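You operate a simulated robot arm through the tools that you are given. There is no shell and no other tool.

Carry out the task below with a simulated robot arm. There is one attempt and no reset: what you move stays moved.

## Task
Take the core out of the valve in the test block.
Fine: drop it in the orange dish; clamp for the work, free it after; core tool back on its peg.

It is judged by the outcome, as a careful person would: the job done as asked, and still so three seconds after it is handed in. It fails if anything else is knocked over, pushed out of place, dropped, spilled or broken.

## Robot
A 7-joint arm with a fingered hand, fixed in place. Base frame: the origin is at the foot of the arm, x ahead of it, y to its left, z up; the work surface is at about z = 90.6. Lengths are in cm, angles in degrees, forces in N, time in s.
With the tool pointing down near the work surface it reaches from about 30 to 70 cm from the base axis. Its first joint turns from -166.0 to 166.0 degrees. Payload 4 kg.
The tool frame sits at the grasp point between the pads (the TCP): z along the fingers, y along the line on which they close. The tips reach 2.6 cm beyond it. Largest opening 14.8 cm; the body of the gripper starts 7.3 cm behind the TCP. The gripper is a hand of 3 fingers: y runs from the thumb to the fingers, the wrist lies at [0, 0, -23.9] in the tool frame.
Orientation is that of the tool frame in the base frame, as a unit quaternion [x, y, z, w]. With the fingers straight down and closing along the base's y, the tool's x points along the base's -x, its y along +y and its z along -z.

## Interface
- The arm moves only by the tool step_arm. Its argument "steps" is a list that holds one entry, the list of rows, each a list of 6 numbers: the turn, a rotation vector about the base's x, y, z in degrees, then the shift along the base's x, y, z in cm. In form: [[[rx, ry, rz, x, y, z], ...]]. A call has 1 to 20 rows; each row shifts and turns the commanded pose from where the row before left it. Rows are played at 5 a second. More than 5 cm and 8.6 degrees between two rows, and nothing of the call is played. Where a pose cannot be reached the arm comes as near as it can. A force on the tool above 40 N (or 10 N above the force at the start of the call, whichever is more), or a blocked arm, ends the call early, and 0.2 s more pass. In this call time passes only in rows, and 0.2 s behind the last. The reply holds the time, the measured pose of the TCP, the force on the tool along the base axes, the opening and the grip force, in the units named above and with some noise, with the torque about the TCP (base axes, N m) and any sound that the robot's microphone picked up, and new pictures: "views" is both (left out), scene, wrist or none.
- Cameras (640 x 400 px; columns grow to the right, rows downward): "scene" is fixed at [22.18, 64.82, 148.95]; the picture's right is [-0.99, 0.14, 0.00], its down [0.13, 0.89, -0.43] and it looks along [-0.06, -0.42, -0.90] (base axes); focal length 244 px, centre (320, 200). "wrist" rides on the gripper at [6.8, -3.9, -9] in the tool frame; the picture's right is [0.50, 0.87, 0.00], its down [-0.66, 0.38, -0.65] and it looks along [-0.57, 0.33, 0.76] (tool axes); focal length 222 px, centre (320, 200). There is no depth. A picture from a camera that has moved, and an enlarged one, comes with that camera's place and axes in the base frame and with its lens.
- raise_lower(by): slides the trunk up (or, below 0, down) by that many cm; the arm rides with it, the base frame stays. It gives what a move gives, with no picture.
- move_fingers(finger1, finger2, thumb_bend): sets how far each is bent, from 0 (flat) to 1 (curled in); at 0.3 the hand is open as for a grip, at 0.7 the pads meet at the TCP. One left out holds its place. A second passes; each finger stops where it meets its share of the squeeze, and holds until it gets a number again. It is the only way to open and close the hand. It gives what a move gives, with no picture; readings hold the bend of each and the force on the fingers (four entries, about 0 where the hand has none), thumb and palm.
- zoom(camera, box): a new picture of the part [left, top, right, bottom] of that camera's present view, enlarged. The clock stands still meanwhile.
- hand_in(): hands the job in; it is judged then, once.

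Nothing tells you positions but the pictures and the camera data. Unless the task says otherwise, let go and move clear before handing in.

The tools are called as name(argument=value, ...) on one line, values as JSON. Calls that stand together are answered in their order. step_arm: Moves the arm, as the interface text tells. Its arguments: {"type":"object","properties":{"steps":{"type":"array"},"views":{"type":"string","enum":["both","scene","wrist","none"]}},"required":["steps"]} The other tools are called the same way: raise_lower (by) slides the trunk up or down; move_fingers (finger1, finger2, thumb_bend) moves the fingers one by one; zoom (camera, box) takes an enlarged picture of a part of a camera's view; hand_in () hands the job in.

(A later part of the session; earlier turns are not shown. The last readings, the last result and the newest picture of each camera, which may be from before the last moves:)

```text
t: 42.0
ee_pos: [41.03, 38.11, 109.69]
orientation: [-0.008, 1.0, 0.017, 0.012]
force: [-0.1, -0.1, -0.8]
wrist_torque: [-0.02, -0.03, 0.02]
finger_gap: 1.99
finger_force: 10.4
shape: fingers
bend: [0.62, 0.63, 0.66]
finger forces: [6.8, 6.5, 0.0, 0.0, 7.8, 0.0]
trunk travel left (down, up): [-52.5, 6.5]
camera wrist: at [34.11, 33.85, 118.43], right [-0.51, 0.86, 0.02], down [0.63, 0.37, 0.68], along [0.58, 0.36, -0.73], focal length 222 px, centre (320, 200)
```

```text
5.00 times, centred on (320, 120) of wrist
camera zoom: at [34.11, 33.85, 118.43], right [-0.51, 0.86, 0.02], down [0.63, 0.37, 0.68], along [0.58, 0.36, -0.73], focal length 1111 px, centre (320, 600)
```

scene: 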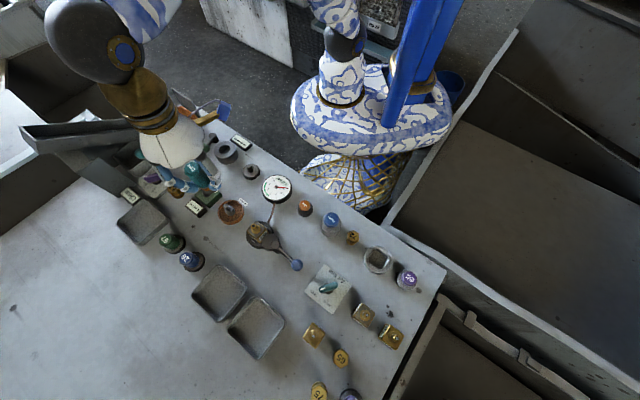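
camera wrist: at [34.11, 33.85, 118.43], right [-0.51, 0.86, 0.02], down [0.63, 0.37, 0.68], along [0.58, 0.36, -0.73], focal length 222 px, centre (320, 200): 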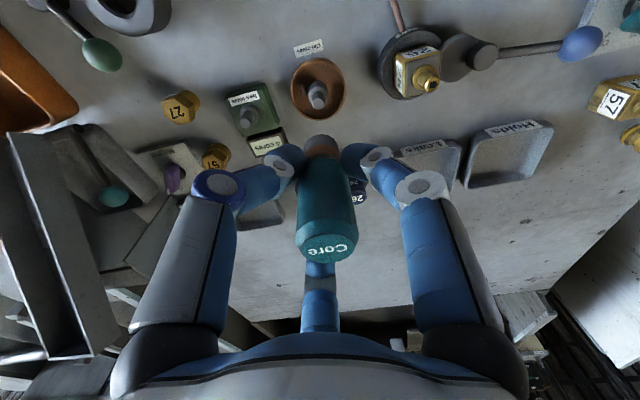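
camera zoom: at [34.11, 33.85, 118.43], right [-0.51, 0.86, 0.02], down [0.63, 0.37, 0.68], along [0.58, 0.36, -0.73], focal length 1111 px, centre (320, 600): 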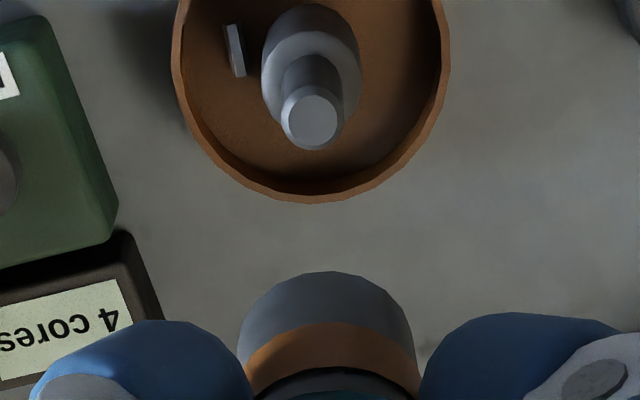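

The post in the dish is at about (41.1, 38.3, top 95.6) and the tool is almost exactly over it. A small correction, then down to just above the pin.

step_arm(steps=[[[0, 0, 0, 0.04, -0.12, 0], [0, 0, 0, 0, 0, -2], [0, 0, 0, 0, 0, -2], [0, 0, 0, 0, 0, -2], [0, 0, 0, 0, 0, -1]]], views="both")

zoom(camera="wrist", box=[270, 80, 370, 160])

zoom(camera="scene", box=[190, 175, 270, 225])

```text
t: 43.2
ee_pos: [40.94, 38.13, 102.64]
orientation: [-0.009, 1.0, 0.017, 0.012]
force: [-0.2, 0.0, -0.8]
wrist_torque: [0.01, 0.0, 0.0]
finger_gap: 2.0
finger_force: 10.5
shape: fingers
bend: [0.62, 0.63, 0.66]
finger forces: [6.8, 6.4, 0.0, 0.1, 7.6, 0.0]
trunk travel left (down, up): [-52.5, 6.5]
camera wrist: at [34.15, 33.77, 111.42], right [-0.52, 0.86, 0.02], down [0.63, 0.37, 0.68], along [0.58, 0.36, -0.73], focal length 222 px, centre (320, 200)
```

scene: 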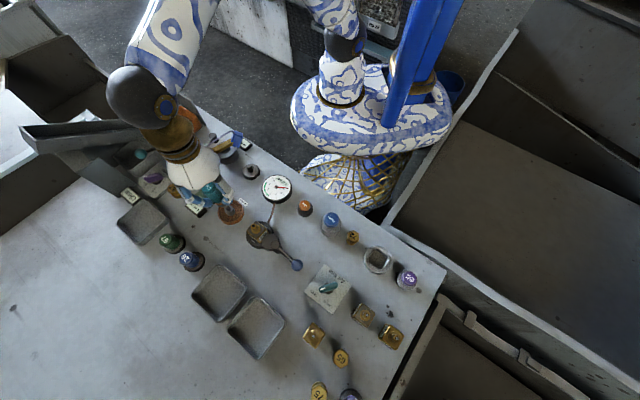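
wrist: 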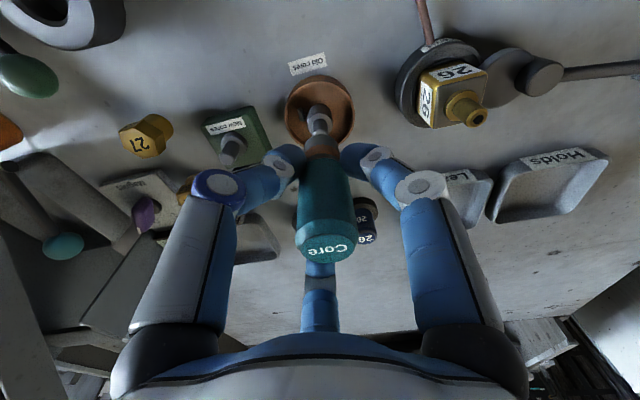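

```text
5.00 times, centred on (320, 120) of wrist
camera zoom: at [34.15, 33.77, 111.42], right [-0.52, 0.86, 0.02], down [0.63, 0.37, 0.68], along [0.58, 0.36, -0.73], focal length 1111 px, centre (320, 600)
```

zoom: 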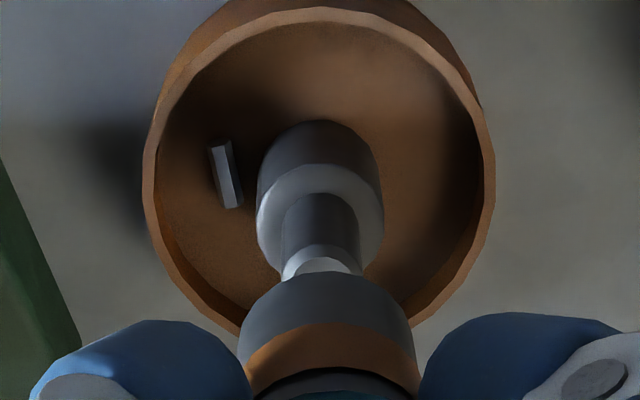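

```text
8.00 times, centred on (230, 200) of scene
camera zoom: at [22.18, 64.82, 148.95], right [-0.99, 0.14, 0.0], down [0.13, 0.89, -0.43], along [-0.06, -0.42, -0.9], focal length 1956 px, centre (1040, 200)
```

zoom: 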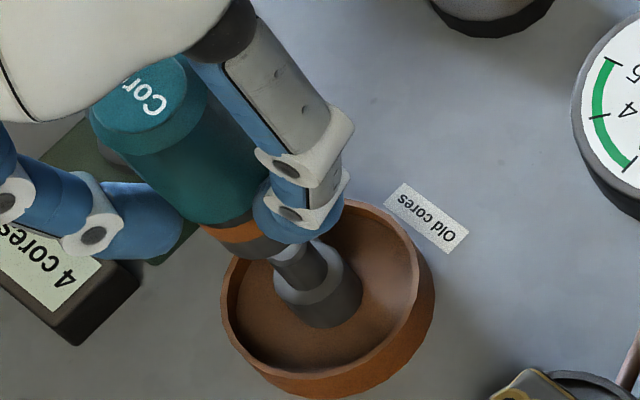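

zoom(camera="scene", box=[206, 185, 254, 215])

zoom(camera="wrist", box=[290, 100, 350, 160])

```text
13.33 times, centred on (230, 200) of scene
camera zoom: at [22.18, 64.82, 148.95], right [-0.99, 0.14, 0.0], down [0.13, 0.89, -0.43], along [-0.06, -0.42, -0.9], focal length 3260 px, centre (1520, 200)
```

zoom: 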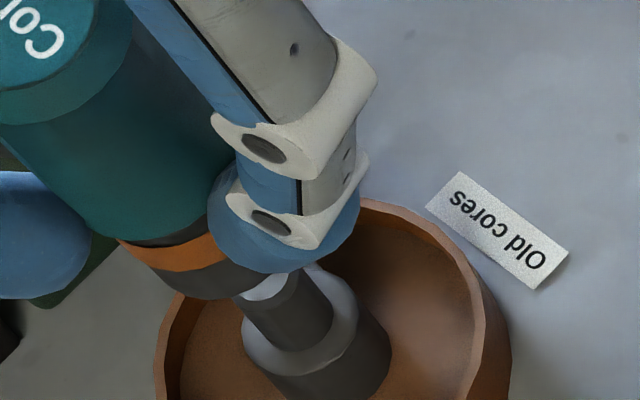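

```text
6.67 times, centred on (320, 130) of wrist
camera zoom: at [34.15, 33.77, 111.42], right [-0.52, 0.86, 0.02], down [0.63, 0.37, 0.68], along [0.58, 0.36, -0.73], focal length 1481 px, centre (320, 667)
```

zoom: 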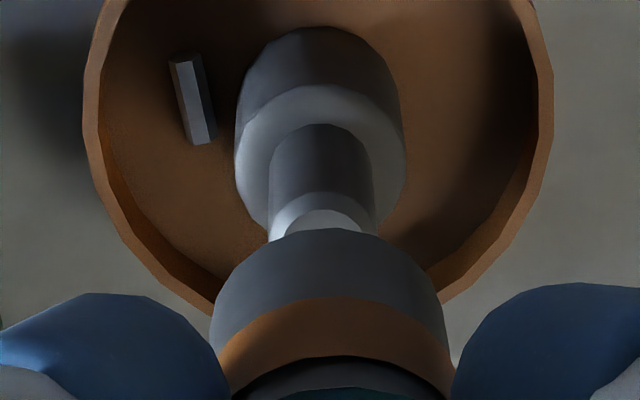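

Both views say the tool is about 0.18 cm beyond the pin along one direction. I'll correct and go down onto the post gently.

step_arm(steps=[[[0, 0, 0, -0.15, -0.095, 0], [0, 0, 0, 0, 0, -0.4], [0, 0, 0, 0, 0, -0.4], [0, 0, 0, 0, 0, -0.3]]], views="none")

step_arm(steps=[[[0, 0, 0, 0, 0, -0.3], [0, 0, 0, 0, 0, -0.2]]], views="none")

zoom(camera="wrist", box=[290, 100, 350, 160])

zoom(camera="scene", box=[206, 185, 254, 215])

```text
t: 44.2
ee_pos: [40.92, 38.03, 101.68]
orientation: [-0.009, 1.0, 0.017, 0.012]
force: [-0.5, 0.9, -0.6]
wrist_torque: [-0.01, -0.02, 0.01]
finger_gap: 2.0
finger_force: 10.3
shape: fingers
bend: [0.62, 0.63, 0.66]
finger forces: [6.8, 6.5, 0.0, 0.0, 7.7, 0.0]
trunk travel left (down, up): [-52.5, 6.5]
```

```text
t: 44.8
ee_pos: [40.93, 37.96, 101.0]
orientation: [-0.009, 1.0, 0.017, 0.012]
force: [0.5, -0.2, -0.9]
wrist_torque: [-0.01, 0.0, 0.02]
finger_gap: 2.03
finger_force: 10.4
shape: fingers
bend: [0.62, 0.63, 0.66]
finger forces: [6.9, 6.4, 0.1, 0.0, 7.7, 0.0]
trunk travel left (down, up): [-52.5, 6.5]
```

```text
6.67 times, centred on (320, 130) of wrist
camera zoom: at [33.98, 33.69, 109.82], right [-0.52, 0.86, 0.02], down [0.63, 0.37, 0.68], along [0.58, 0.36, -0.73], focal length 1481 px, centre (320, 667)
```

zoom: 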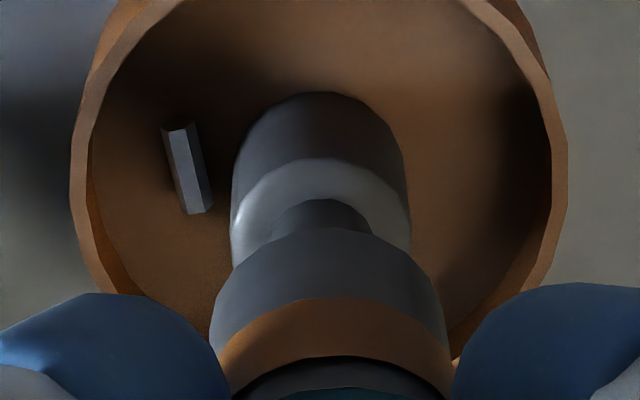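

```text
13.33 times, centred on (230, 200) of scene
camera zoom: at [22.18, 64.82, 148.95], right [-0.99, 0.14, 0.0], down [0.13, 0.89, -0.43], along [-0.06, -0.42, -0.9], focal length 3260 px, centre (1520, 200)
```

zoom: 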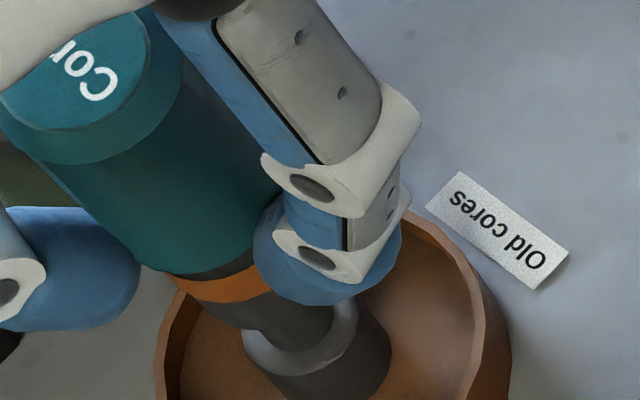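

The pin has entered the tool without resistance. Continuing down until it seats on the collar.

step_arm(steps=[[[0, 0, 0, 0, 0, -0.3], [0, 0, 0, 0, 0, -0.3], [0, 0, 0, 0, 0, -0.2]]], views="none")

step_arm(steps=[[[0, 0, 0, 0, 0, -0.2], [0, 0, 0, 0, 0, -0.15]]], views="none")

zoom(camera="wrist", box=[290, 100, 350, 160])

```text
t: 45.6
ee_pos: [40.94, 38.05, 100.18]
orientation: [-0.009, 1.0, 0.017, 0.013]
force: [-0.6, -0.5, -1.3]
wrist_torque: [0.01, -0.01, 0.01]
finger_gap: 2.0
finger_force: 10.9
shape: fingers
bend: [0.62, 0.63, 0.66]
finger forces: [6.8, 6.5, 0.0, 0.0, 7.7, 0.0]
trunk travel left (down, up): [-52.5, 6.5]
```

```text
t: 46.2
ee_pos: [40.82, 38.03, 99.76]
orientation: [-0.009, 1.0, 0.017, 0.012]
force: [0.1, -0.1, -1.3]
wrist_torque: [-0.03, -0.01, 0.02]
finger_gap: 1.99
finger_force: 10.7
shape: fingers
bend: [0.62, 0.63, 0.66]
finger forces: [6.8, 6.3, 0.1, 0.0, 7.7, 0.0]
trunk travel left (down, up): [-52.5, 6.5]
```

```text
6.67 times, centred on (320, 130) of wrist
camera zoom: at [34.0, 33.69, 108.62], right [-0.52, 0.86, 0.02], down [0.63, 0.37, 0.68], along [0.58, 0.36, -0.73], focal length 1481 px, centre (320, 667)
```

zoom: 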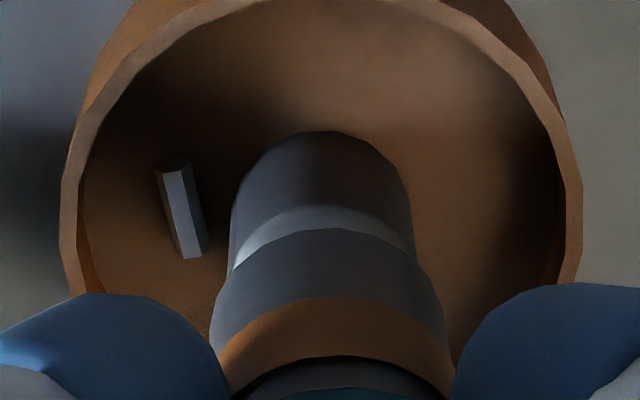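

step_arm(steps=[[[0, 0, 0, 0, 0, -0.15], [0, 0, 0, 0, 0, -0.1]]], views="none")

step_arm(steps=[[[0, 0, 0, 0, 0, -0.15], [0, 0, 0, 0, 0, -0.1]]], views="none")

zoom(camera="wrist", box=[290, 100, 350, 160])

```text
t: 46.8
ee_pos: [40.9, 37.98, 99.65]
orientation: [-0.009, 1.0, 0.017, 0.012]
force: [-0.7, -0.8, -1.2]
wrist_torque: [0.01, 0.03, -0.01]
finger_gap: 2.0
finger_force: 10.5
shape: fingers
bend: [0.62, 0.63, 0.66]
finger forces: [6.7, 6.4, 0.0, 0.0, 7.7, 0.1]
trunk travel left (down, up): [-52.5, 6.5]
```

```text
t: 47.4
ee_pos: [40.85, 38.01, 99.42]
orientation: [-0.009, 1.0, 0.017, 0.013]
force: [-0.7, 0.2, -0.4]
wrist_torque: [0.02, -0.02, 0.01]
finger_gap: 2.0
finger_force: 10.4
shape: fingers
bend: [0.62, 0.63, 0.66]
finger forces: [6.8, 6.4, 0.1, 0.1, 7.7, 0.1]
trunk travel left (down, up): [-52.5, 6.5]
```

```text
6.67 times, centred on (320, 130) of wrist
camera zoom: at [33.97, 33.7, 108.16], right [-0.52, 0.86, 0.02], down [0.63, 0.37, 0.68], along [0.58, 0.36, -0.73], focal length 1481 px, centre (320, 667)
```

zoom: 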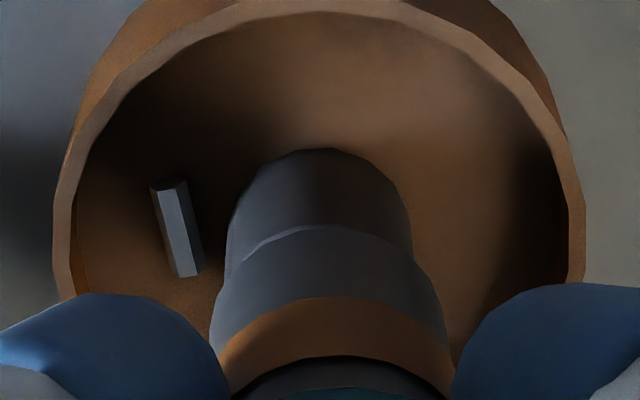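

step_arm(steps=[[[0, 0, 0, 0, 0, -0.1], [0, 0, 0, 0, 0, -0.1]]], views="none")

step_arm(steps=[[[0, 0, 0, 0, 0, -0.1], [0, 0, 0, 0, 0, -0.1]]], views="wrist")

zoom(camera="wrist", box=[290, 100, 350, 160])

```text
t: 48.0
ee_pos: [40.79, 37.97, 99.19]
orientation: [-0.01, 1.0, 0.017, 0.012]
force: [0.8, -0.1, -0.5]
wrist_torque: [0.01, -0.01, 0.0]
finger_gap: 2.0
finger_force: 10.1
shape: fingers
bend: [0.62, 0.63, 0.66]
finger forces: [6.8, 6.4, 0.0, 0.0, 7.7, 0.1]
trunk travel left (down, up): [-52.5, 6.5]
```

```text
t: 48.6
ee_pos: [40.78, 37.9, 98.93]
orientation: [-0.009, 1.0, 0.017, 0.012]
force: [0.0, 0.2, -0.9]
wrist_torque: [-0.01, 0.02, 0.0]
finger_gap: 2.0
finger_force: 10.2
shape: fingers
bend: [0.62, 0.63, 0.66]
finger forces: [6.7, 6.4, 0.0, 0.1, 7.6, 0.0]
trunk travel left (down, up): [-52.5, 6.5]
camera wrist: at [33.99, 33.7, 107.74], right [-0.52, 0.86, 0.02], down [0.63, 0.37, 0.68], along [0.58, 0.36, -0.73], focal length 222 px, centre (320, 200)
```

wrist: 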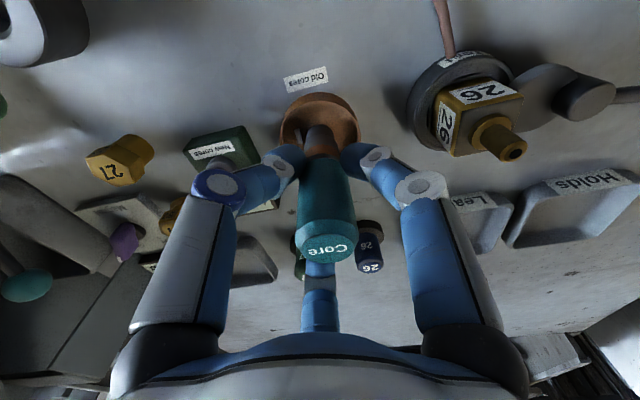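

```text
6.67 times, centred on (320, 130) of wrist
camera zoom: at [33.99, 33.7, 107.74], right [-0.52, 0.86, 0.02], down [0.63, 0.37, 0.68], along [0.58, 0.36, -0.73], focal length 1481 px, centre (320, 667)
```

zoom: 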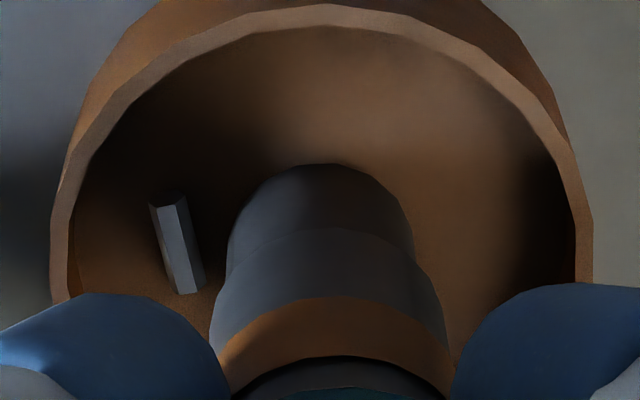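

step_arm(steps=[[[0, 0, 0, 0, 0, -0.1], [0, 0, 0, 0, 0, -0.1]]], views="none")

step_arm(steps=[[[0, 0, 0, 0, 0, -0.1], [0, 0, 0, 0, 0, -0.1]]], views="none")

zoom(camera="wrist", box=[290, 100, 350, 160])

```text
t: 49.2
ee_pos: [40.98, 37.94, 98.81]
orientation: [-0.01, 1.0, 0.017, 0.012]
force: [-1.0, -0.7, 1.4]
wrist_torque: [-0.02, 0.02, -0.02]
finger_gap: 1.97
finger_force: 9.6
shape: fingers
bend: [0.62, 0.63, 0.66]
finger forces: [6.3, 6.1, 0.0, 0.1, 7.4, 0.1]
trunk travel left (down, up): [-52.5, 6.5]
```

```text
t: 49.8
ee_pos: [41.04, 37.92, 98.55]
orientation: [-0.008, 1.0, 0.017, 0.013]
force: [-0.2, 0.6, 1.0]
wrist_torque: [0.03, -0.02, 0.01]
finger_gap: 1.79
finger_force: 9.2
shape: fingers
bend: [0.63, 0.63, 0.66]
finger forces: [6.3, 5.1, 0.0, 0.0, 6.4, 0.0]
trunk travel left (down, up): [-52.5, 6.5]
```

```text
6.67 times, centred on (320, 130) of wrist
camera zoom: at [34.07, 33.66, 107.3], right [-0.52, 0.86, 0.02], down [0.63, 0.37, 0.68], along [0.58, 0.36, -0.73], focal length 1481 px, centre (320, 667)
```

zoom: 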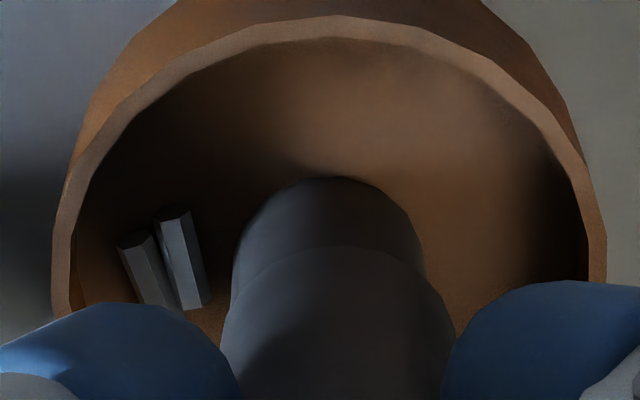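

Two cores now lie in the dish and the orange ring on the tool has gone: the core has been dropped. I'll lift the tool off the post slowly and check.

step_arm(steps=[[[0, 0, 0, 0, 0, 0.3], [0, 0, 0, 0, 0, 0.4], [0, 0, 0, 0, 0, 0.6], [0, 0, 0, 0, 0, 0.8], [0, 0, 0, 0, 0, 1], [0, 0, 0, 0, 0, 1], [0, 0, 0, 0, 0, 1]]], views="both")

zoom(camera="wrist", box=[270, 70, 370, 270])

zoom(camera="scene", box=[190, 165, 270, 225])

```text
t: 51.4
ee_pos: [40.94, 37.86, 103.56]
orientation: [-0.008, 1.0, 0.017, 0.012]
force: [-0.4, -0.5, 0.3]
wrist_torque: [0.0, 0.01, 0.0]
finger_gap: 1.77
finger_force: 8.8
shape: fingers
bend: [0.63, 0.63, 0.66]
finger forces: [6.4, 5.4, 0.0, 0.0, 6.7, 0.0]
trunk travel left (down, up): [-52.5, 6.5]
camera wrist: at [34.04, 33.67, 112.42], right [-0.52, 0.86, 0.02], down [0.63, 0.37, 0.68], along [0.58, 0.36, -0.73], focal length 222 px, centre (320, 200)
```

scene: 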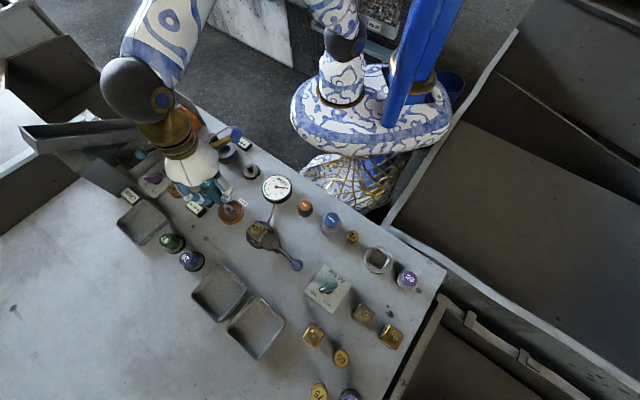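
wrist: 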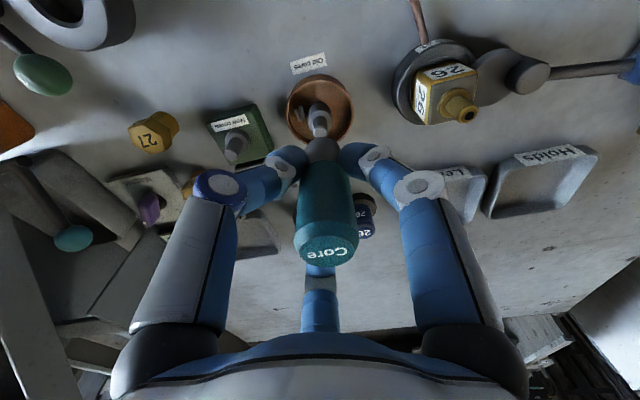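

```text
2.00 times, centred on (320, 170) of wrist
camera zoom: at [34.04, 33.67, 112.42], right [-0.52, 0.86, 0.02], down [0.63, 0.37, 0.68], along [0.58, 0.36, -0.73], focal length 444 px, centre (320, 260)
```

zoom: 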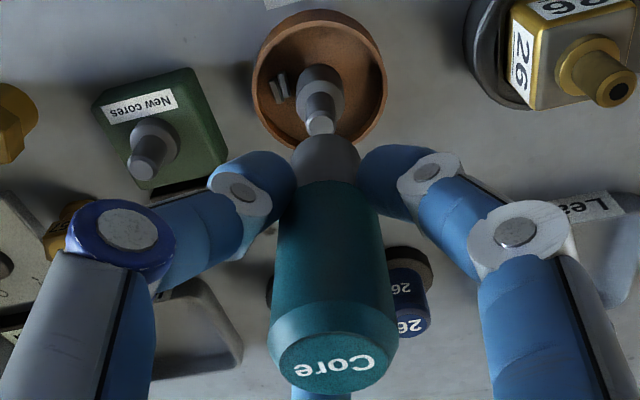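

```text
6.67 times, centred on (230, 195) of scene
camera zoom: at [22.18, 64.82, 148.95], right [-0.99, 0.14, 0.0], down [0.13, 0.89, -0.43], along [-0.06, -0.42, -0.9], focal length 1630 px, centre (920, 233)
```

zoom: 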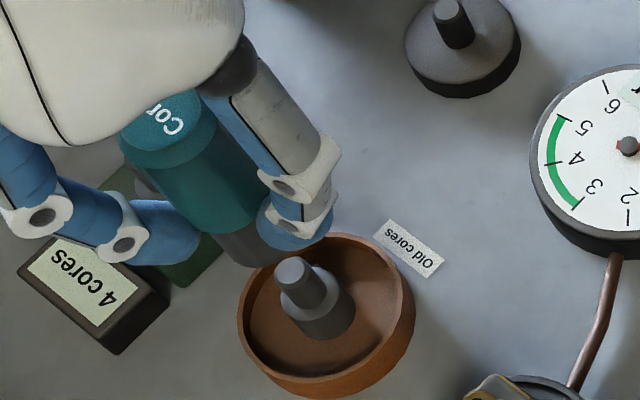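

The core is in the orange dish beside the older one. Now back to the tool's peg at about (36.0, 26.65): up, over, then check the alignment.

step_arm(steps=[[[0, 0, 0, 0, 0, 3], [0, 0, 0, 0, 0, 3], [0, 0, 0, -1.0, -2.28, 0], [0, 0, 0, -1.0, -2.28, 0], [0, 0, 0, -1.0, -2.28, 0], [0, 0, 0, -1.0, -2.28, 0], [0, 0, 0, -1.0, -2.28, 0], [0, 0, 0, 0, 0, -2.5], [0, 0, 0, 0, 0, -2]]], views="both")

zoom(camera="wrist", box=[270, 80, 370, 160])

zoom(camera="scene", box=[200, 110, 296, 180])

zoom(camera="scene", box=[206, 180, 254, 230])

```text
t: 53.4
ee_pos: [35.69, 26.51, 105.31]
orientation: [-0.009, 1.0, 0.017, 0.012]
force: [-0.2, -0.3, -0.6]
wrist_torque: [0.0, 0.0, -0.02]
finger_gap: 1.78
finger_force: 9.2
shape: fingers
bend: [0.63, 0.63, 0.66]
finger forces: [6.2, 5.0, 0.0, 0.0, 6.3, 0.1]
trunk travel left (down, up): [-52.5, 6.5]
camera wrist: at [28.78, 22.23, 113.98], right [-0.52, 0.86, 0.02], down [0.63, 0.37, 0.68], along [0.58, 0.36, -0.73], focal length 222 px, centre (320, 200)
```

scene: 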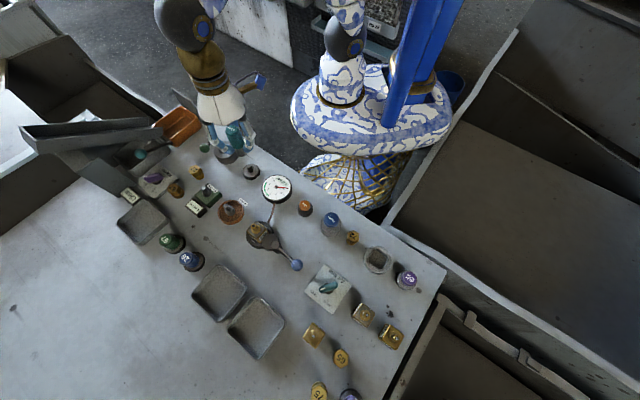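
wrist: 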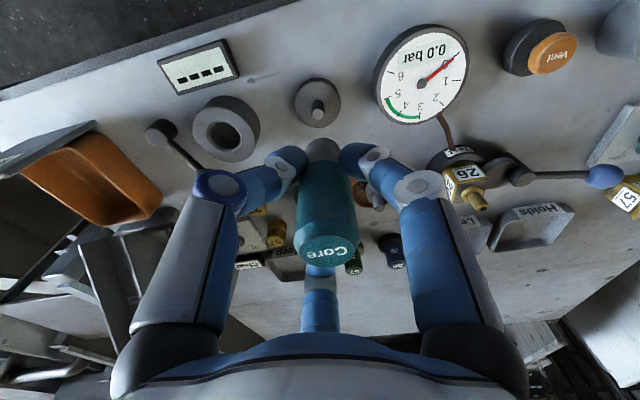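

```text
5.00 times, centred on (320, 120) of wrist
camera zoom: at [28.78, 22.23, 113.98], right [-0.52, 0.86, 0.02], down [0.63, 0.37, 0.68], along [0.58, 0.36, -0.73], focal length 1111 px, centre (320, 600)
```

zoom: 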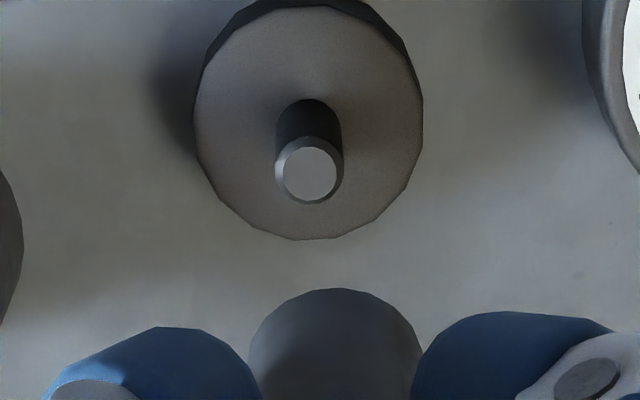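

```text
5.71 times, centred on (248, 145) of scene
camera zoom: at [22.18, 64.82, 148.95], right [-0.99, 0.14, 0.0], down [0.13, 0.89, -0.43], along [-0.06, -0.42, -0.9], focal length 1397 px, centre (731, 514)
```

zoom: 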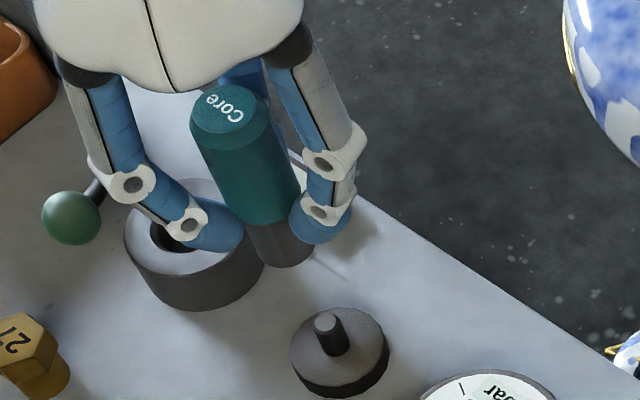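

```text
8.00 times, centred on (230, 205) of scene
camera zoom: at [22.18, 64.82, 148.95], right [-0.99, 0.14, 0.0], down [0.13, 0.89, -0.43], along [-0.06, -0.42, -0.9], focal length 1956 px, centre (1040, 160)
```

zoom: 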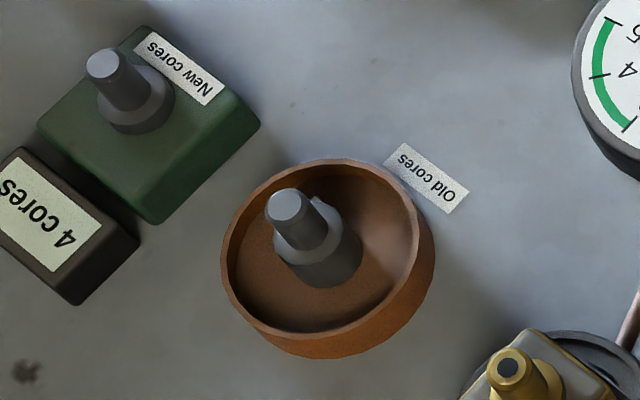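

zoom(camera="scene", box=[220, 120, 268, 165])

zoom(camera="scene", box=[200, 120, 296, 180])

```text
8.89 times, centred on (244, 142) of scene
camera zoom: at [22.18, 64.82, 148.95], right [-0.99, 0.14, 0.0], down [0.13, 0.89, -0.43], along [-0.06, -0.42, -0.9], focal length 2173 px, centre (996, 711)
```

zoom: 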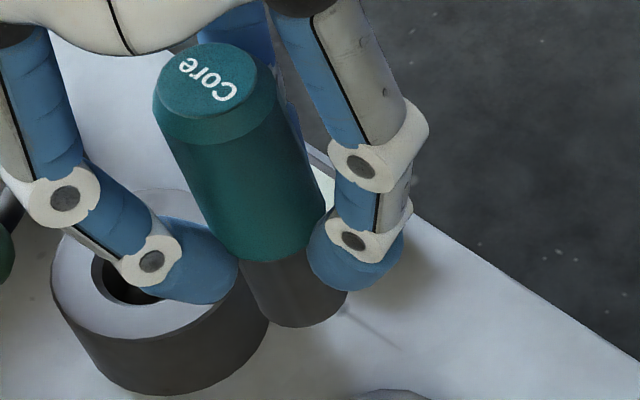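

```text
6.67 times, centred on (248, 150) of scene
camera zoom: at [22.18, 64.82, 148.95], right [-0.99, 0.14, 0.0], down [0.13, 0.89, -0.43], along [-0.06, -0.42, -0.9], focal length 1630 px, centre (800, 533)
```

zoom: 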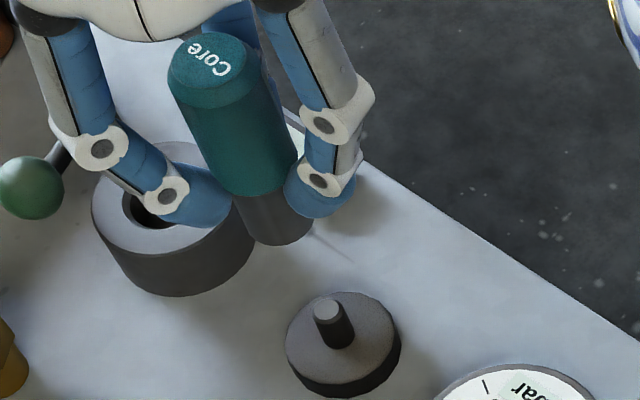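

The tool hangs vertical; the peg's pin is about 0.3 cm off in one direction. I'll correct that and lower to just above the pin for a last check.

step_arm(steps=[[[0, 0, 0, 0.09, -0.3, 0], [0, 0, 0, 0, 0, -1.5], [0, 0, 0, 0, 0, -1.5], [0, 0, 0, 0, 0, -1.5], [0, 0, 0, 0, 0, -0.8]]], views="wrist")

zoom(camera="wrist", box=[290, 100, 350, 160])

zoom(camera="scene", box=[224, 140, 272, 185])

```text
t: 54.6
ee_pos: [35.87, 26.32, 100.02]
orientation: [-0.01, 1.0, 0.017, 0.012]
force: [0.2, -0.3, 0.0]
wrist_torque: [-0.01, -0.01, 0.03]
finger_gap: 1.78
finger_force: 8.5
shape: fingers
bend: [0.63, 0.63, 0.66]
finger forces: [6.3, 4.9, 0.0, 0.0, 6.3, 0.1]
trunk travel left (down, up): [-52.5, 6.5]
camera wrist: at [28.98, 21.99, 108.67], right [-0.52, 0.86, 0.02], down [0.63, 0.37, 0.68], along [0.58, 0.36, -0.73], focal length 222 px, centre (320, 200)
```

wrist: 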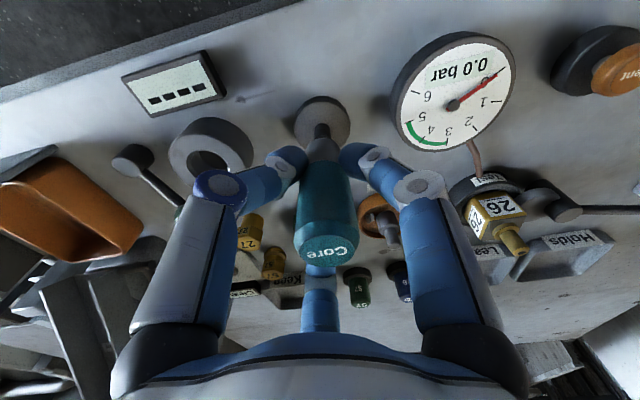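

```text
6.67 times, centred on (320, 130) of wrist
camera zoom: at [28.98, 21.99, 108.67], right [-0.52, 0.86, 0.02], down [0.63, 0.37, 0.68], along [0.58, 0.36, -0.73], focal length 1481 px, centre (320, 667)
```

zoom: 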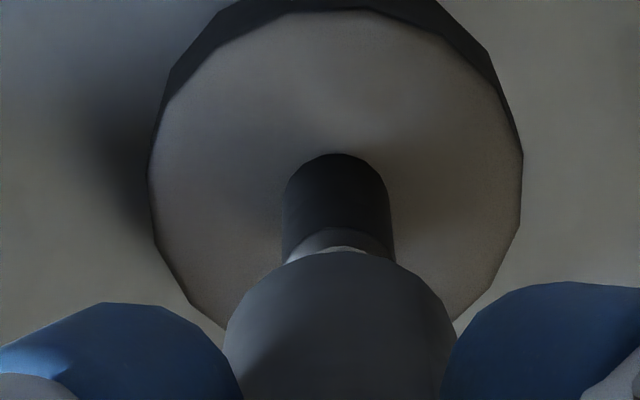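

```text
8.89 times, centred on (248, 162) of scene
camera zoom: at [22.18, 64.82, 148.95], right [-0.99, 0.14, 0.0], down [0.13, 0.89, -0.43], along [-0.06, -0.42, -0.9], focal length 2173 px, centre (960, 533)
```

zoom: 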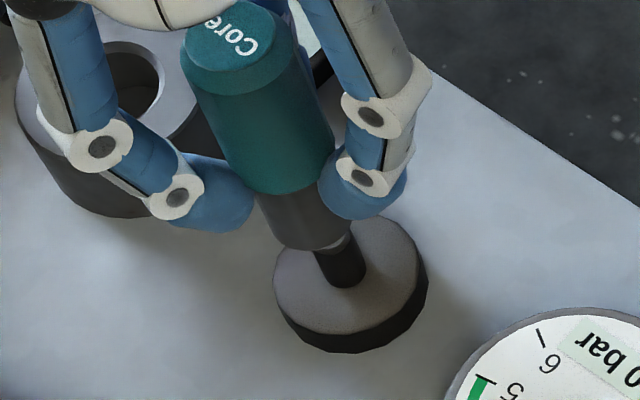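

Aligned within about a millimetre. Lowering onto the pin in small steps.

step_arm(steps=[[[0, 0, 0, -0.03, 0.03, 0], [0, 0, 0, 0, 0, -0.4], [0, 0, 0, 0, 0, -0.4], [0, 0, 0, 0, 0, -0.3]]], views="none")

step_arm(steps=[[[0, 0, 0, 0, 0, -0.2], [0, 0, 0, 0, 0, -0.2]]], views="none")

zoom(camera="wrist", box=[290, 100, 350, 160])

zoom(camera="scene", box=[224, 140, 272, 185])

```text
t: 55.6
ee_pos: [35.92, 26.24, 98.75]
orientation: [-0.009, 1.0, 0.016, 0.012]
force: [0.2, -0.5, -1.2]
wrist_torque: [-0.01, 0.0, -0.01]
finger_gap: 1.78
finger_force: 8.8
shape: fingers
bend: [0.63, 0.63, 0.66]
finger forces: [6.3, 4.9, 0.0, 0.1, 6.3, 0.1]
trunk travel left (down, up): [-52.5, 6.5]
```

```text
t: 56.2
ee_pos: [35.85, 26.27, 98.47]
orientation: [-0.01, 1.0, 0.017, 0.012]
force: [0.4, -0.6, -0.7]
wrist_torque: [0.0, 0.01, -0.04]
finger_gap: 1.78
finger_force: 8.7
shape: fingers
bend: [0.63, 0.63, 0.66]
finger forces: [6.3, 4.9, 0.0, 0.0, 6.3, 0.0]
trunk travel left (down, up): [-52.5, 6.5]
```

```text
6.67 times, centred on (320, 130) of wrist
camera zoom: at [29.01, 21.97, 107.11], right [-0.52, 0.86, 0.02], down [0.63, 0.37, 0.68], along [0.58, 0.36, -0.73], focal length 1481 px, centre (320, 667)
```

zoom: 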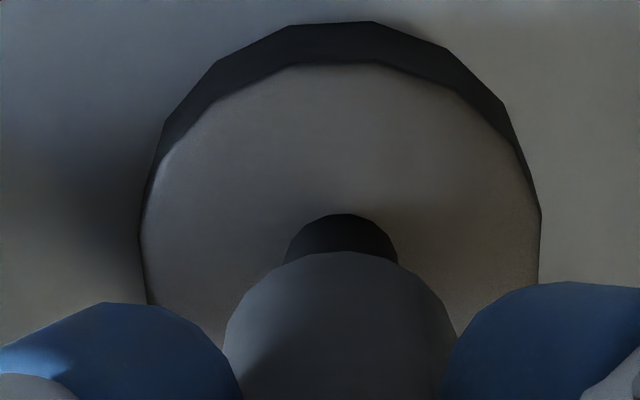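

```text
8.89 times, centred on (248, 162) of scene
camera zoom: at [22.18, 64.82, 148.95], right [-0.99, 0.14, 0.0], down [0.13, 0.89, -0.43], along [-0.06, -0.42, -0.9], focal length 2173 px, centre (960, 533)
```

zoom: 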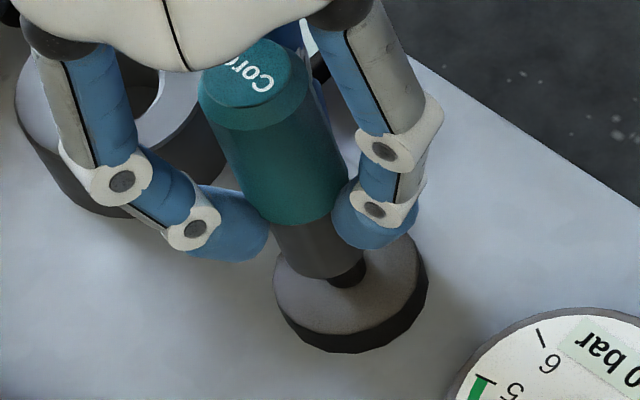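

The pin is inside the bore. Continuing down to the flange.

step_arm(steps=[[[0, 0, 0, 0, 0, -0.3], [0, 0, 0, 0, 0, -0.3], [0, 0, 0, 0, 0, -0.3]]], views="none")

step_arm(steps=[[[0, 0, 0, 0, 0, -0.2], [0, 0, 0, 0, 0, -0.15]]], views="none")

zoom(camera="wrist", box=[290, 100, 350, 160])

zoom(camera="scene", box=[224, 140, 272, 185])

```text
t: 57.0
ee_pos: [35.78, 26.18, 97.5]
orientation: [-0.009, 1.0, 0.017, 0.011]
force: [0.0, -0.1, -2.1]
wrist_torque: [0.01, -0.01, 0.0]
finger_gap: 1.75
finger_force: 8.9
shape: fingers
bend: [0.63, 0.63, 0.66]
finger forces: [6.3, 4.9, 0.0, 0.0, 6.3, 0.0]
trunk travel left (down, up): [-52.5, 6.5]
```

```text
t: 57.6
ee_pos: [35.96, 26.23, 97.17]
orientation: [-0.008, 1.0, 0.017, 0.013]
force: [-0.5, -0.4, -0.7]
wrist_torque: [0.01, 0.0, -0.01]
finger_gap: 1.78
finger_force: 8.9
shape: fingers
bend: [0.63, 0.63, 0.66]
finger forces: [6.2, 4.9, 0.1, 0.1, 6.3, 0.1]
trunk travel left (down, up): [-52.5, 6.5]
```

```text
6.67 times, centred on (320, 130) of wrist
camera zoom: at [29.01, 21.97, 105.86], right [-0.52, 0.86, 0.02], down [0.63, 0.37, 0.68], along [0.58, 0.36, -0.73], focal length 1481 px, centre (320, 667)
```

zoom: 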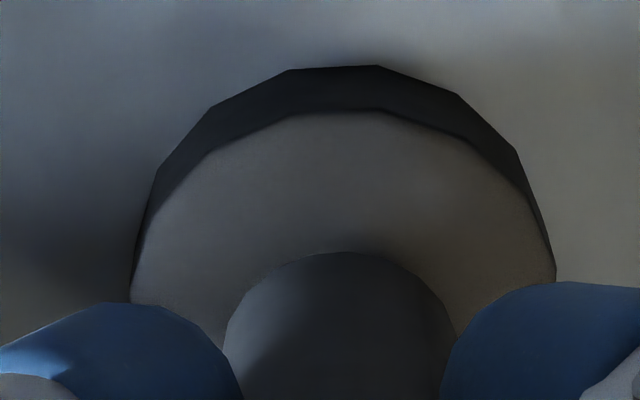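

```text
8.89 times, centred on (248, 162) of scene
camera zoom: at [22.18, 64.82, 148.95], right [-0.99, 0.14, 0.0], down [0.13, 0.89, -0.43], along [-0.06, -0.42, -0.9], focal length 2173 px, centre (960, 533)
```

zoom: 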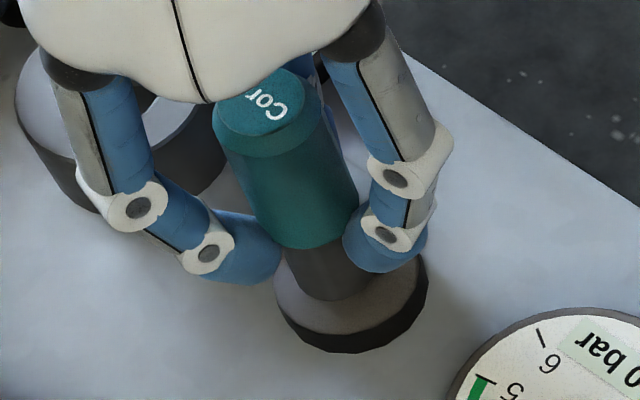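

step_arm(steps=[[[0, 0, 0, 0, 0, -0.1], [0, 0, 0, 0, 0, -0.1]]], views="none")

step_arm(steps=[[[0, 0, 0, 0, 0, -0.1], [0, 0, 0, 0, 0, -0.1]]], views="none")

zoom(camera="wrist", box=[290, 100, 350, 160])

```text
t: 58.2
ee_pos: [35.92, 26.28, 96.83]
orientation: [-0.009, 1.0, 0.017, 0.012]
force: [0.1, 0.8, -1.1]
wrist_torque: [0.02, 0.0, 0.01]
finger_gap: 1.76
finger_force: 8.7
shape: fingers
bend: [0.63, 0.63, 0.66]
finger forces: [6.4, 4.9, 0.1, 0.0, 6.4, 0.0]
trunk travel left (down, up): [-52.5, 6.5]
```

```text
t: 58.8
ee_pos: [35.98, 26.22, 96.6]
orientation: [-0.01, 1.0, 0.017, 0.012]
force: [-0.8, 0.1, 0.0]
wrist_torque: [0.01, 0.03, 0.0]
finger_gap: 1.78
finger_force: 8.8
shape: fingers
bend: [0.63, 0.63, 0.66]
finger forces: [6.2, 4.9, 0.0, 0.0, 6.4, 0.0]
trunk travel left (down, up): [-52.5, 6.5]
```

```text
6.67 times, centred on (320, 130) of wrist
camera zoom: at [29.04, 21.99, 105.48], right [-0.52, 0.86, 0.02], down [0.63, 0.37, 0.68], along [0.58, 0.36, -0.73], focal length 1481 px, centre (320, 667)
```

zoom: 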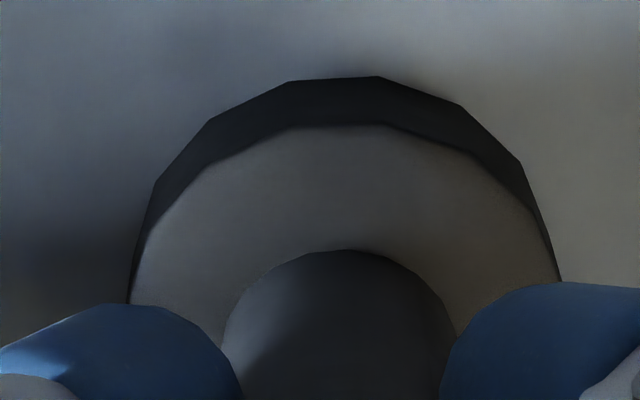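

step_arm(steps=[[[0, 0, 0, 0, 0, -0.08], [0, 0, 0, 0, 0, -0.07]]], views="none")

step_arm(steps=[[[0, 0, 0, 0, 0, -0.08]]], views="wrist")

```text
t: 59.4
ee_pos: [35.94, 26.3, 96.46]
orientation: [-0.009, 1.0, 0.017, 0.012]
force: [0.1, -0.9, 6.8]
wrist_torque: [0.06, 0.04, -0.02]
finger_gap: 1.64
finger_force: 9.6
shape: fingers
bend: [0.63, 0.64, 0.67]
finger forces: [7.2, 5.3, 0.0, 0.0, 6.6, 0.0]
trunk travel left (down, up): [-52.5, 6.5]
```

```text
t: 59.8
ee_pos: [35.97, 26.22, 96.56]
orientation: [-0.009, 1.0, 0.017, 0.013]
force: [1.3, 0.7, 10.4]
wrist_torque: [0.04, 0.02, 0.02]
finger_gap: 1.64
finger_force: 11.0
shape: fingers
bend: [0.64, 0.64, 0.67]
finger forces: [8.2, 6.1, 0.0, 0.0, 7.8, 0.0]
trunk travel left (down, up): [-52.5, 6.5]
camera wrist: at [28.97, 21.96, 105.29], right [-0.52, 0.86, 0.02], down [0.63, 0.37, 0.68], along [0.58, 0.36, -0.73], focal length 222 px, centre (320, 200)
```

wrist: 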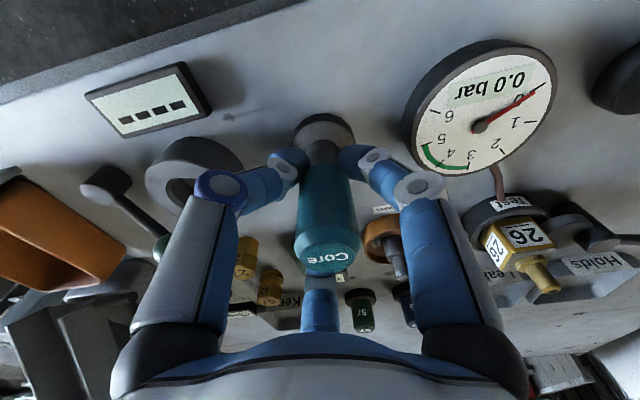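

The tool is seated on its peg. I'll ease off the downward pressure and open the fingers.

step_arm(steps=[[[0, 0, 0, 0, 0, 0.15]]], views="none")

move_fingers(finger1=0.58, finger2=0.58, thumb_bend=0.58)

move_fingers(finger1=0.48, finger2=0.48, thumb_bend=0.48)

step_arm(steps=[[[0, 0, 0, 0, 0, 0]]], views="both")

zoom(camera="scene", box=[224, 130, 272, 185])

```text
t: 60.2
ee_pos: [35.83, 26.31, 96.67]
orientation: [-0.008, 1.0, 0.017, 0.012]
force: [1.6, -0.3, 4.0]
wrist_torque: [0.04, 0.03, 0.01]
finger_gap: 1.62
finger_force: 10.2
shape: fingers
bend: [0.64, 0.64, 0.67]
finger forces: [7.4, 5.9, 0.0, 0.0, 7.4, 0.0]
trunk travel left (down, up): [-52.5, 6.5]
```

```text
t: 61.2
ee_pos: [35.97, 26.25, 96.73]
orientation: [-0.008, 1.0, 0.017, 0.012]
force: [-0.2, -0.5, 0.1]
wrist_torque: [0.0, -0.01, 0.03]
finger_gap: 3.88
finger_force: 0.1
shape: fingers
bend: [0.57, 0.57, 0.57]
finger forces: [0.0, 0.0, 0.0, 0.1, 0.1, 0.0]
trunk travel left (down, up): [-52.5, 6.5]
```

```text
t: 62.2
ee_pos: [35.88, 26.32, 96.68]
orientation: [-0.009, 1.0, 0.017, 0.012]
force: [0.3, -0.1, 1.2]
wrist_torque: [-0.04, 0.0, -0.04]
finger_gap: 6.82
finger_force: 0.0
shape: fingers
bend: [0.48, 0.48, 0.48]
finger forces: [0.1, 0.0, 0.1, 0.0, 0.1, 0.0]
trunk travel left (down, up): [-52.5, 6.5]
```

```text
t: 62.6
ee_pos: [36.02, 26.28, 96.51]
orientation: [-0.01, 1.0, 0.017, 0.011]
force: [-0.2, -0.3, -0.7]
wrist_torque: [0.04, 0.02, 0.0]
finger_gap: 6.83
finger_force: 0.0
shape: fingers
bend: [0.48, 0.48, 0.48]
finger forces: [0.1, 0.0, 0.0, 0.0, 0.1, 0.0]
trunk travel left (down, up): [-52.5, 6.5]
camera wrist: at [29.01, 21.99, 105.37], right [-0.52, 0.86, 0.02], down [0.63, 0.37, 0.68], along [0.58, 0.36, -0.73], focal length 222 px, centre (320, 200)
```

scene: 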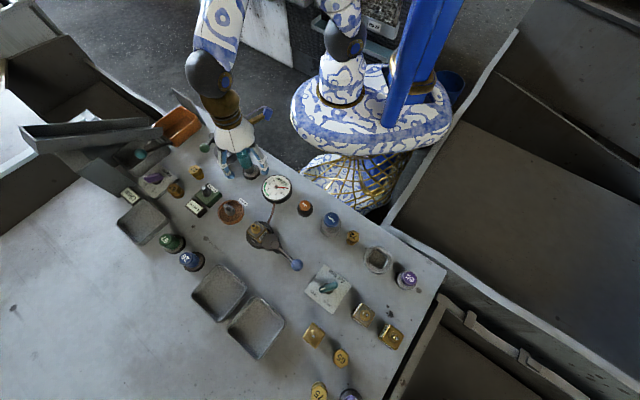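
wrist: 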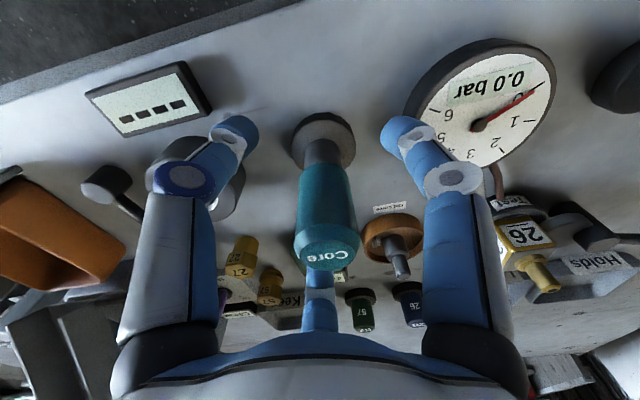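

```text
7.27 times, centred on (248, 158) of scene
camera zoom: at [22.18, 64.82, 148.95], right [-0.99, 0.14, 0.0], down [0.13, 0.89, -0.43], along [-0.06, -0.42, -0.9], focal length 1778 px, centre (844, 509)
```

zoom: 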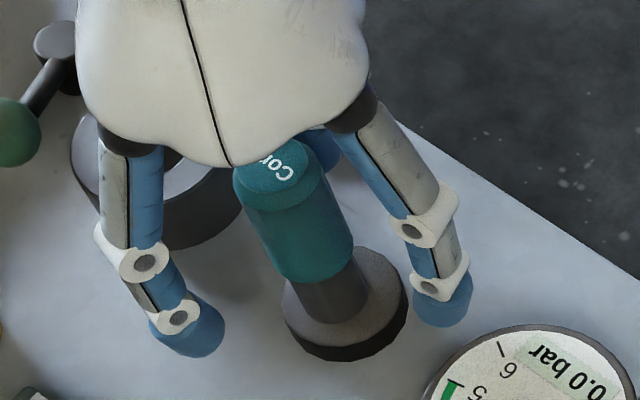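

The tool stands upright on its peg. Lifting clear, straightening the hand, and checking.

step_arm(steps=[[[0, 0, 0, 0, 0, 1.5], [0, 0, 0, 0, 0, 2.5], [0, 0, 0, 0, 0, 3], [0, 0, 0, 0, 0, 3.5], [-1.9, 1.4, 0, 0, 0, 3]]], views="both")

zoom(camera="scene", box=[200, 130, 296, 190])

zoom(camera="scene", box=[200, 190, 328, 290])

```text
t: 63.8
ee_pos: [35.9, 26.37, 110.18]
orientation: [-0.01, 1.0, 0.0, -0.001]
force: [-0.8, -0.7, -1.3]
wrist_torque: [0.0, 0.01, -0.02]
finger_gap: 6.82
finger_force: 0.1
shape: fingers
bend: [0.48, 0.48, 0.48]
finger forces: [0.0, 0.0, 0.0, 0.0, 0.0, 0.1]
trunk travel left (down, up): [-52.5, 6.5]
camera wrist: at [29.14, 22.3, 119.28], right [-0.52, 0.86, 0.0], down [0.65, 0.39, 0.65], along [0.56, 0.34, -0.76], focal length 222 px, centre (320, 200)
```

scene: 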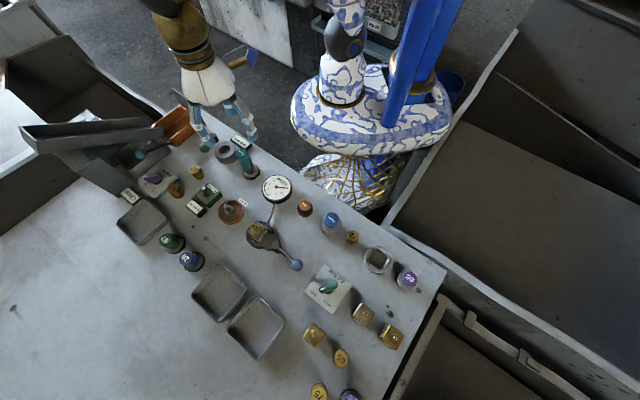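
wrist: 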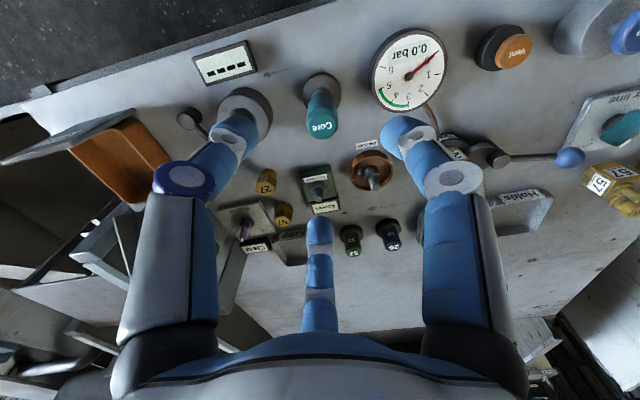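

```text
6.67 times, centred on (248, 160) of scene
camera zoom: at [22.18, 64.82, 148.95], right [-0.99, 0.14, 0.0], down [0.13, 0.89, -0.43], along [-0.06, -0.42, -0.9], focal length 1630 px, centre (800, 467)
```

zoom: 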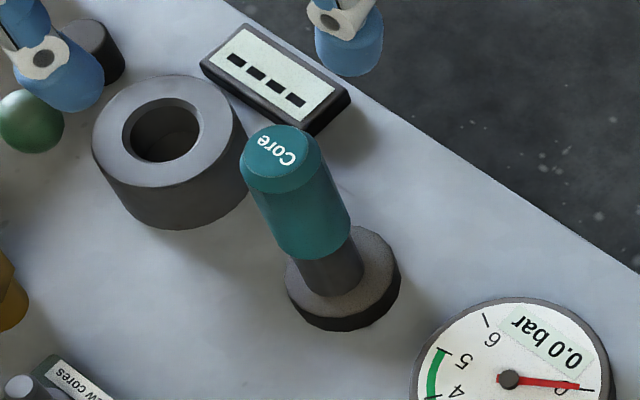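

```text
4.00 times, centred on (264, 240) of scene
camera zoom: at [22.18, 64.82, 148.95], right [-0.99, 0.14, 0.0], down [0.13, 0.89, -0.43], along [-0.06, -0.42, -0.9], focal length 978 px, centre (544, 40)
```

zoom: 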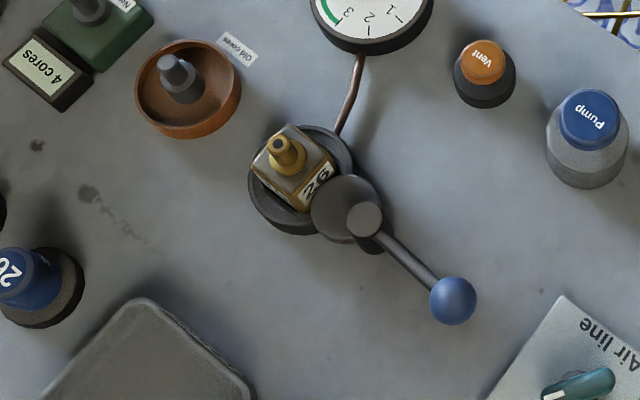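

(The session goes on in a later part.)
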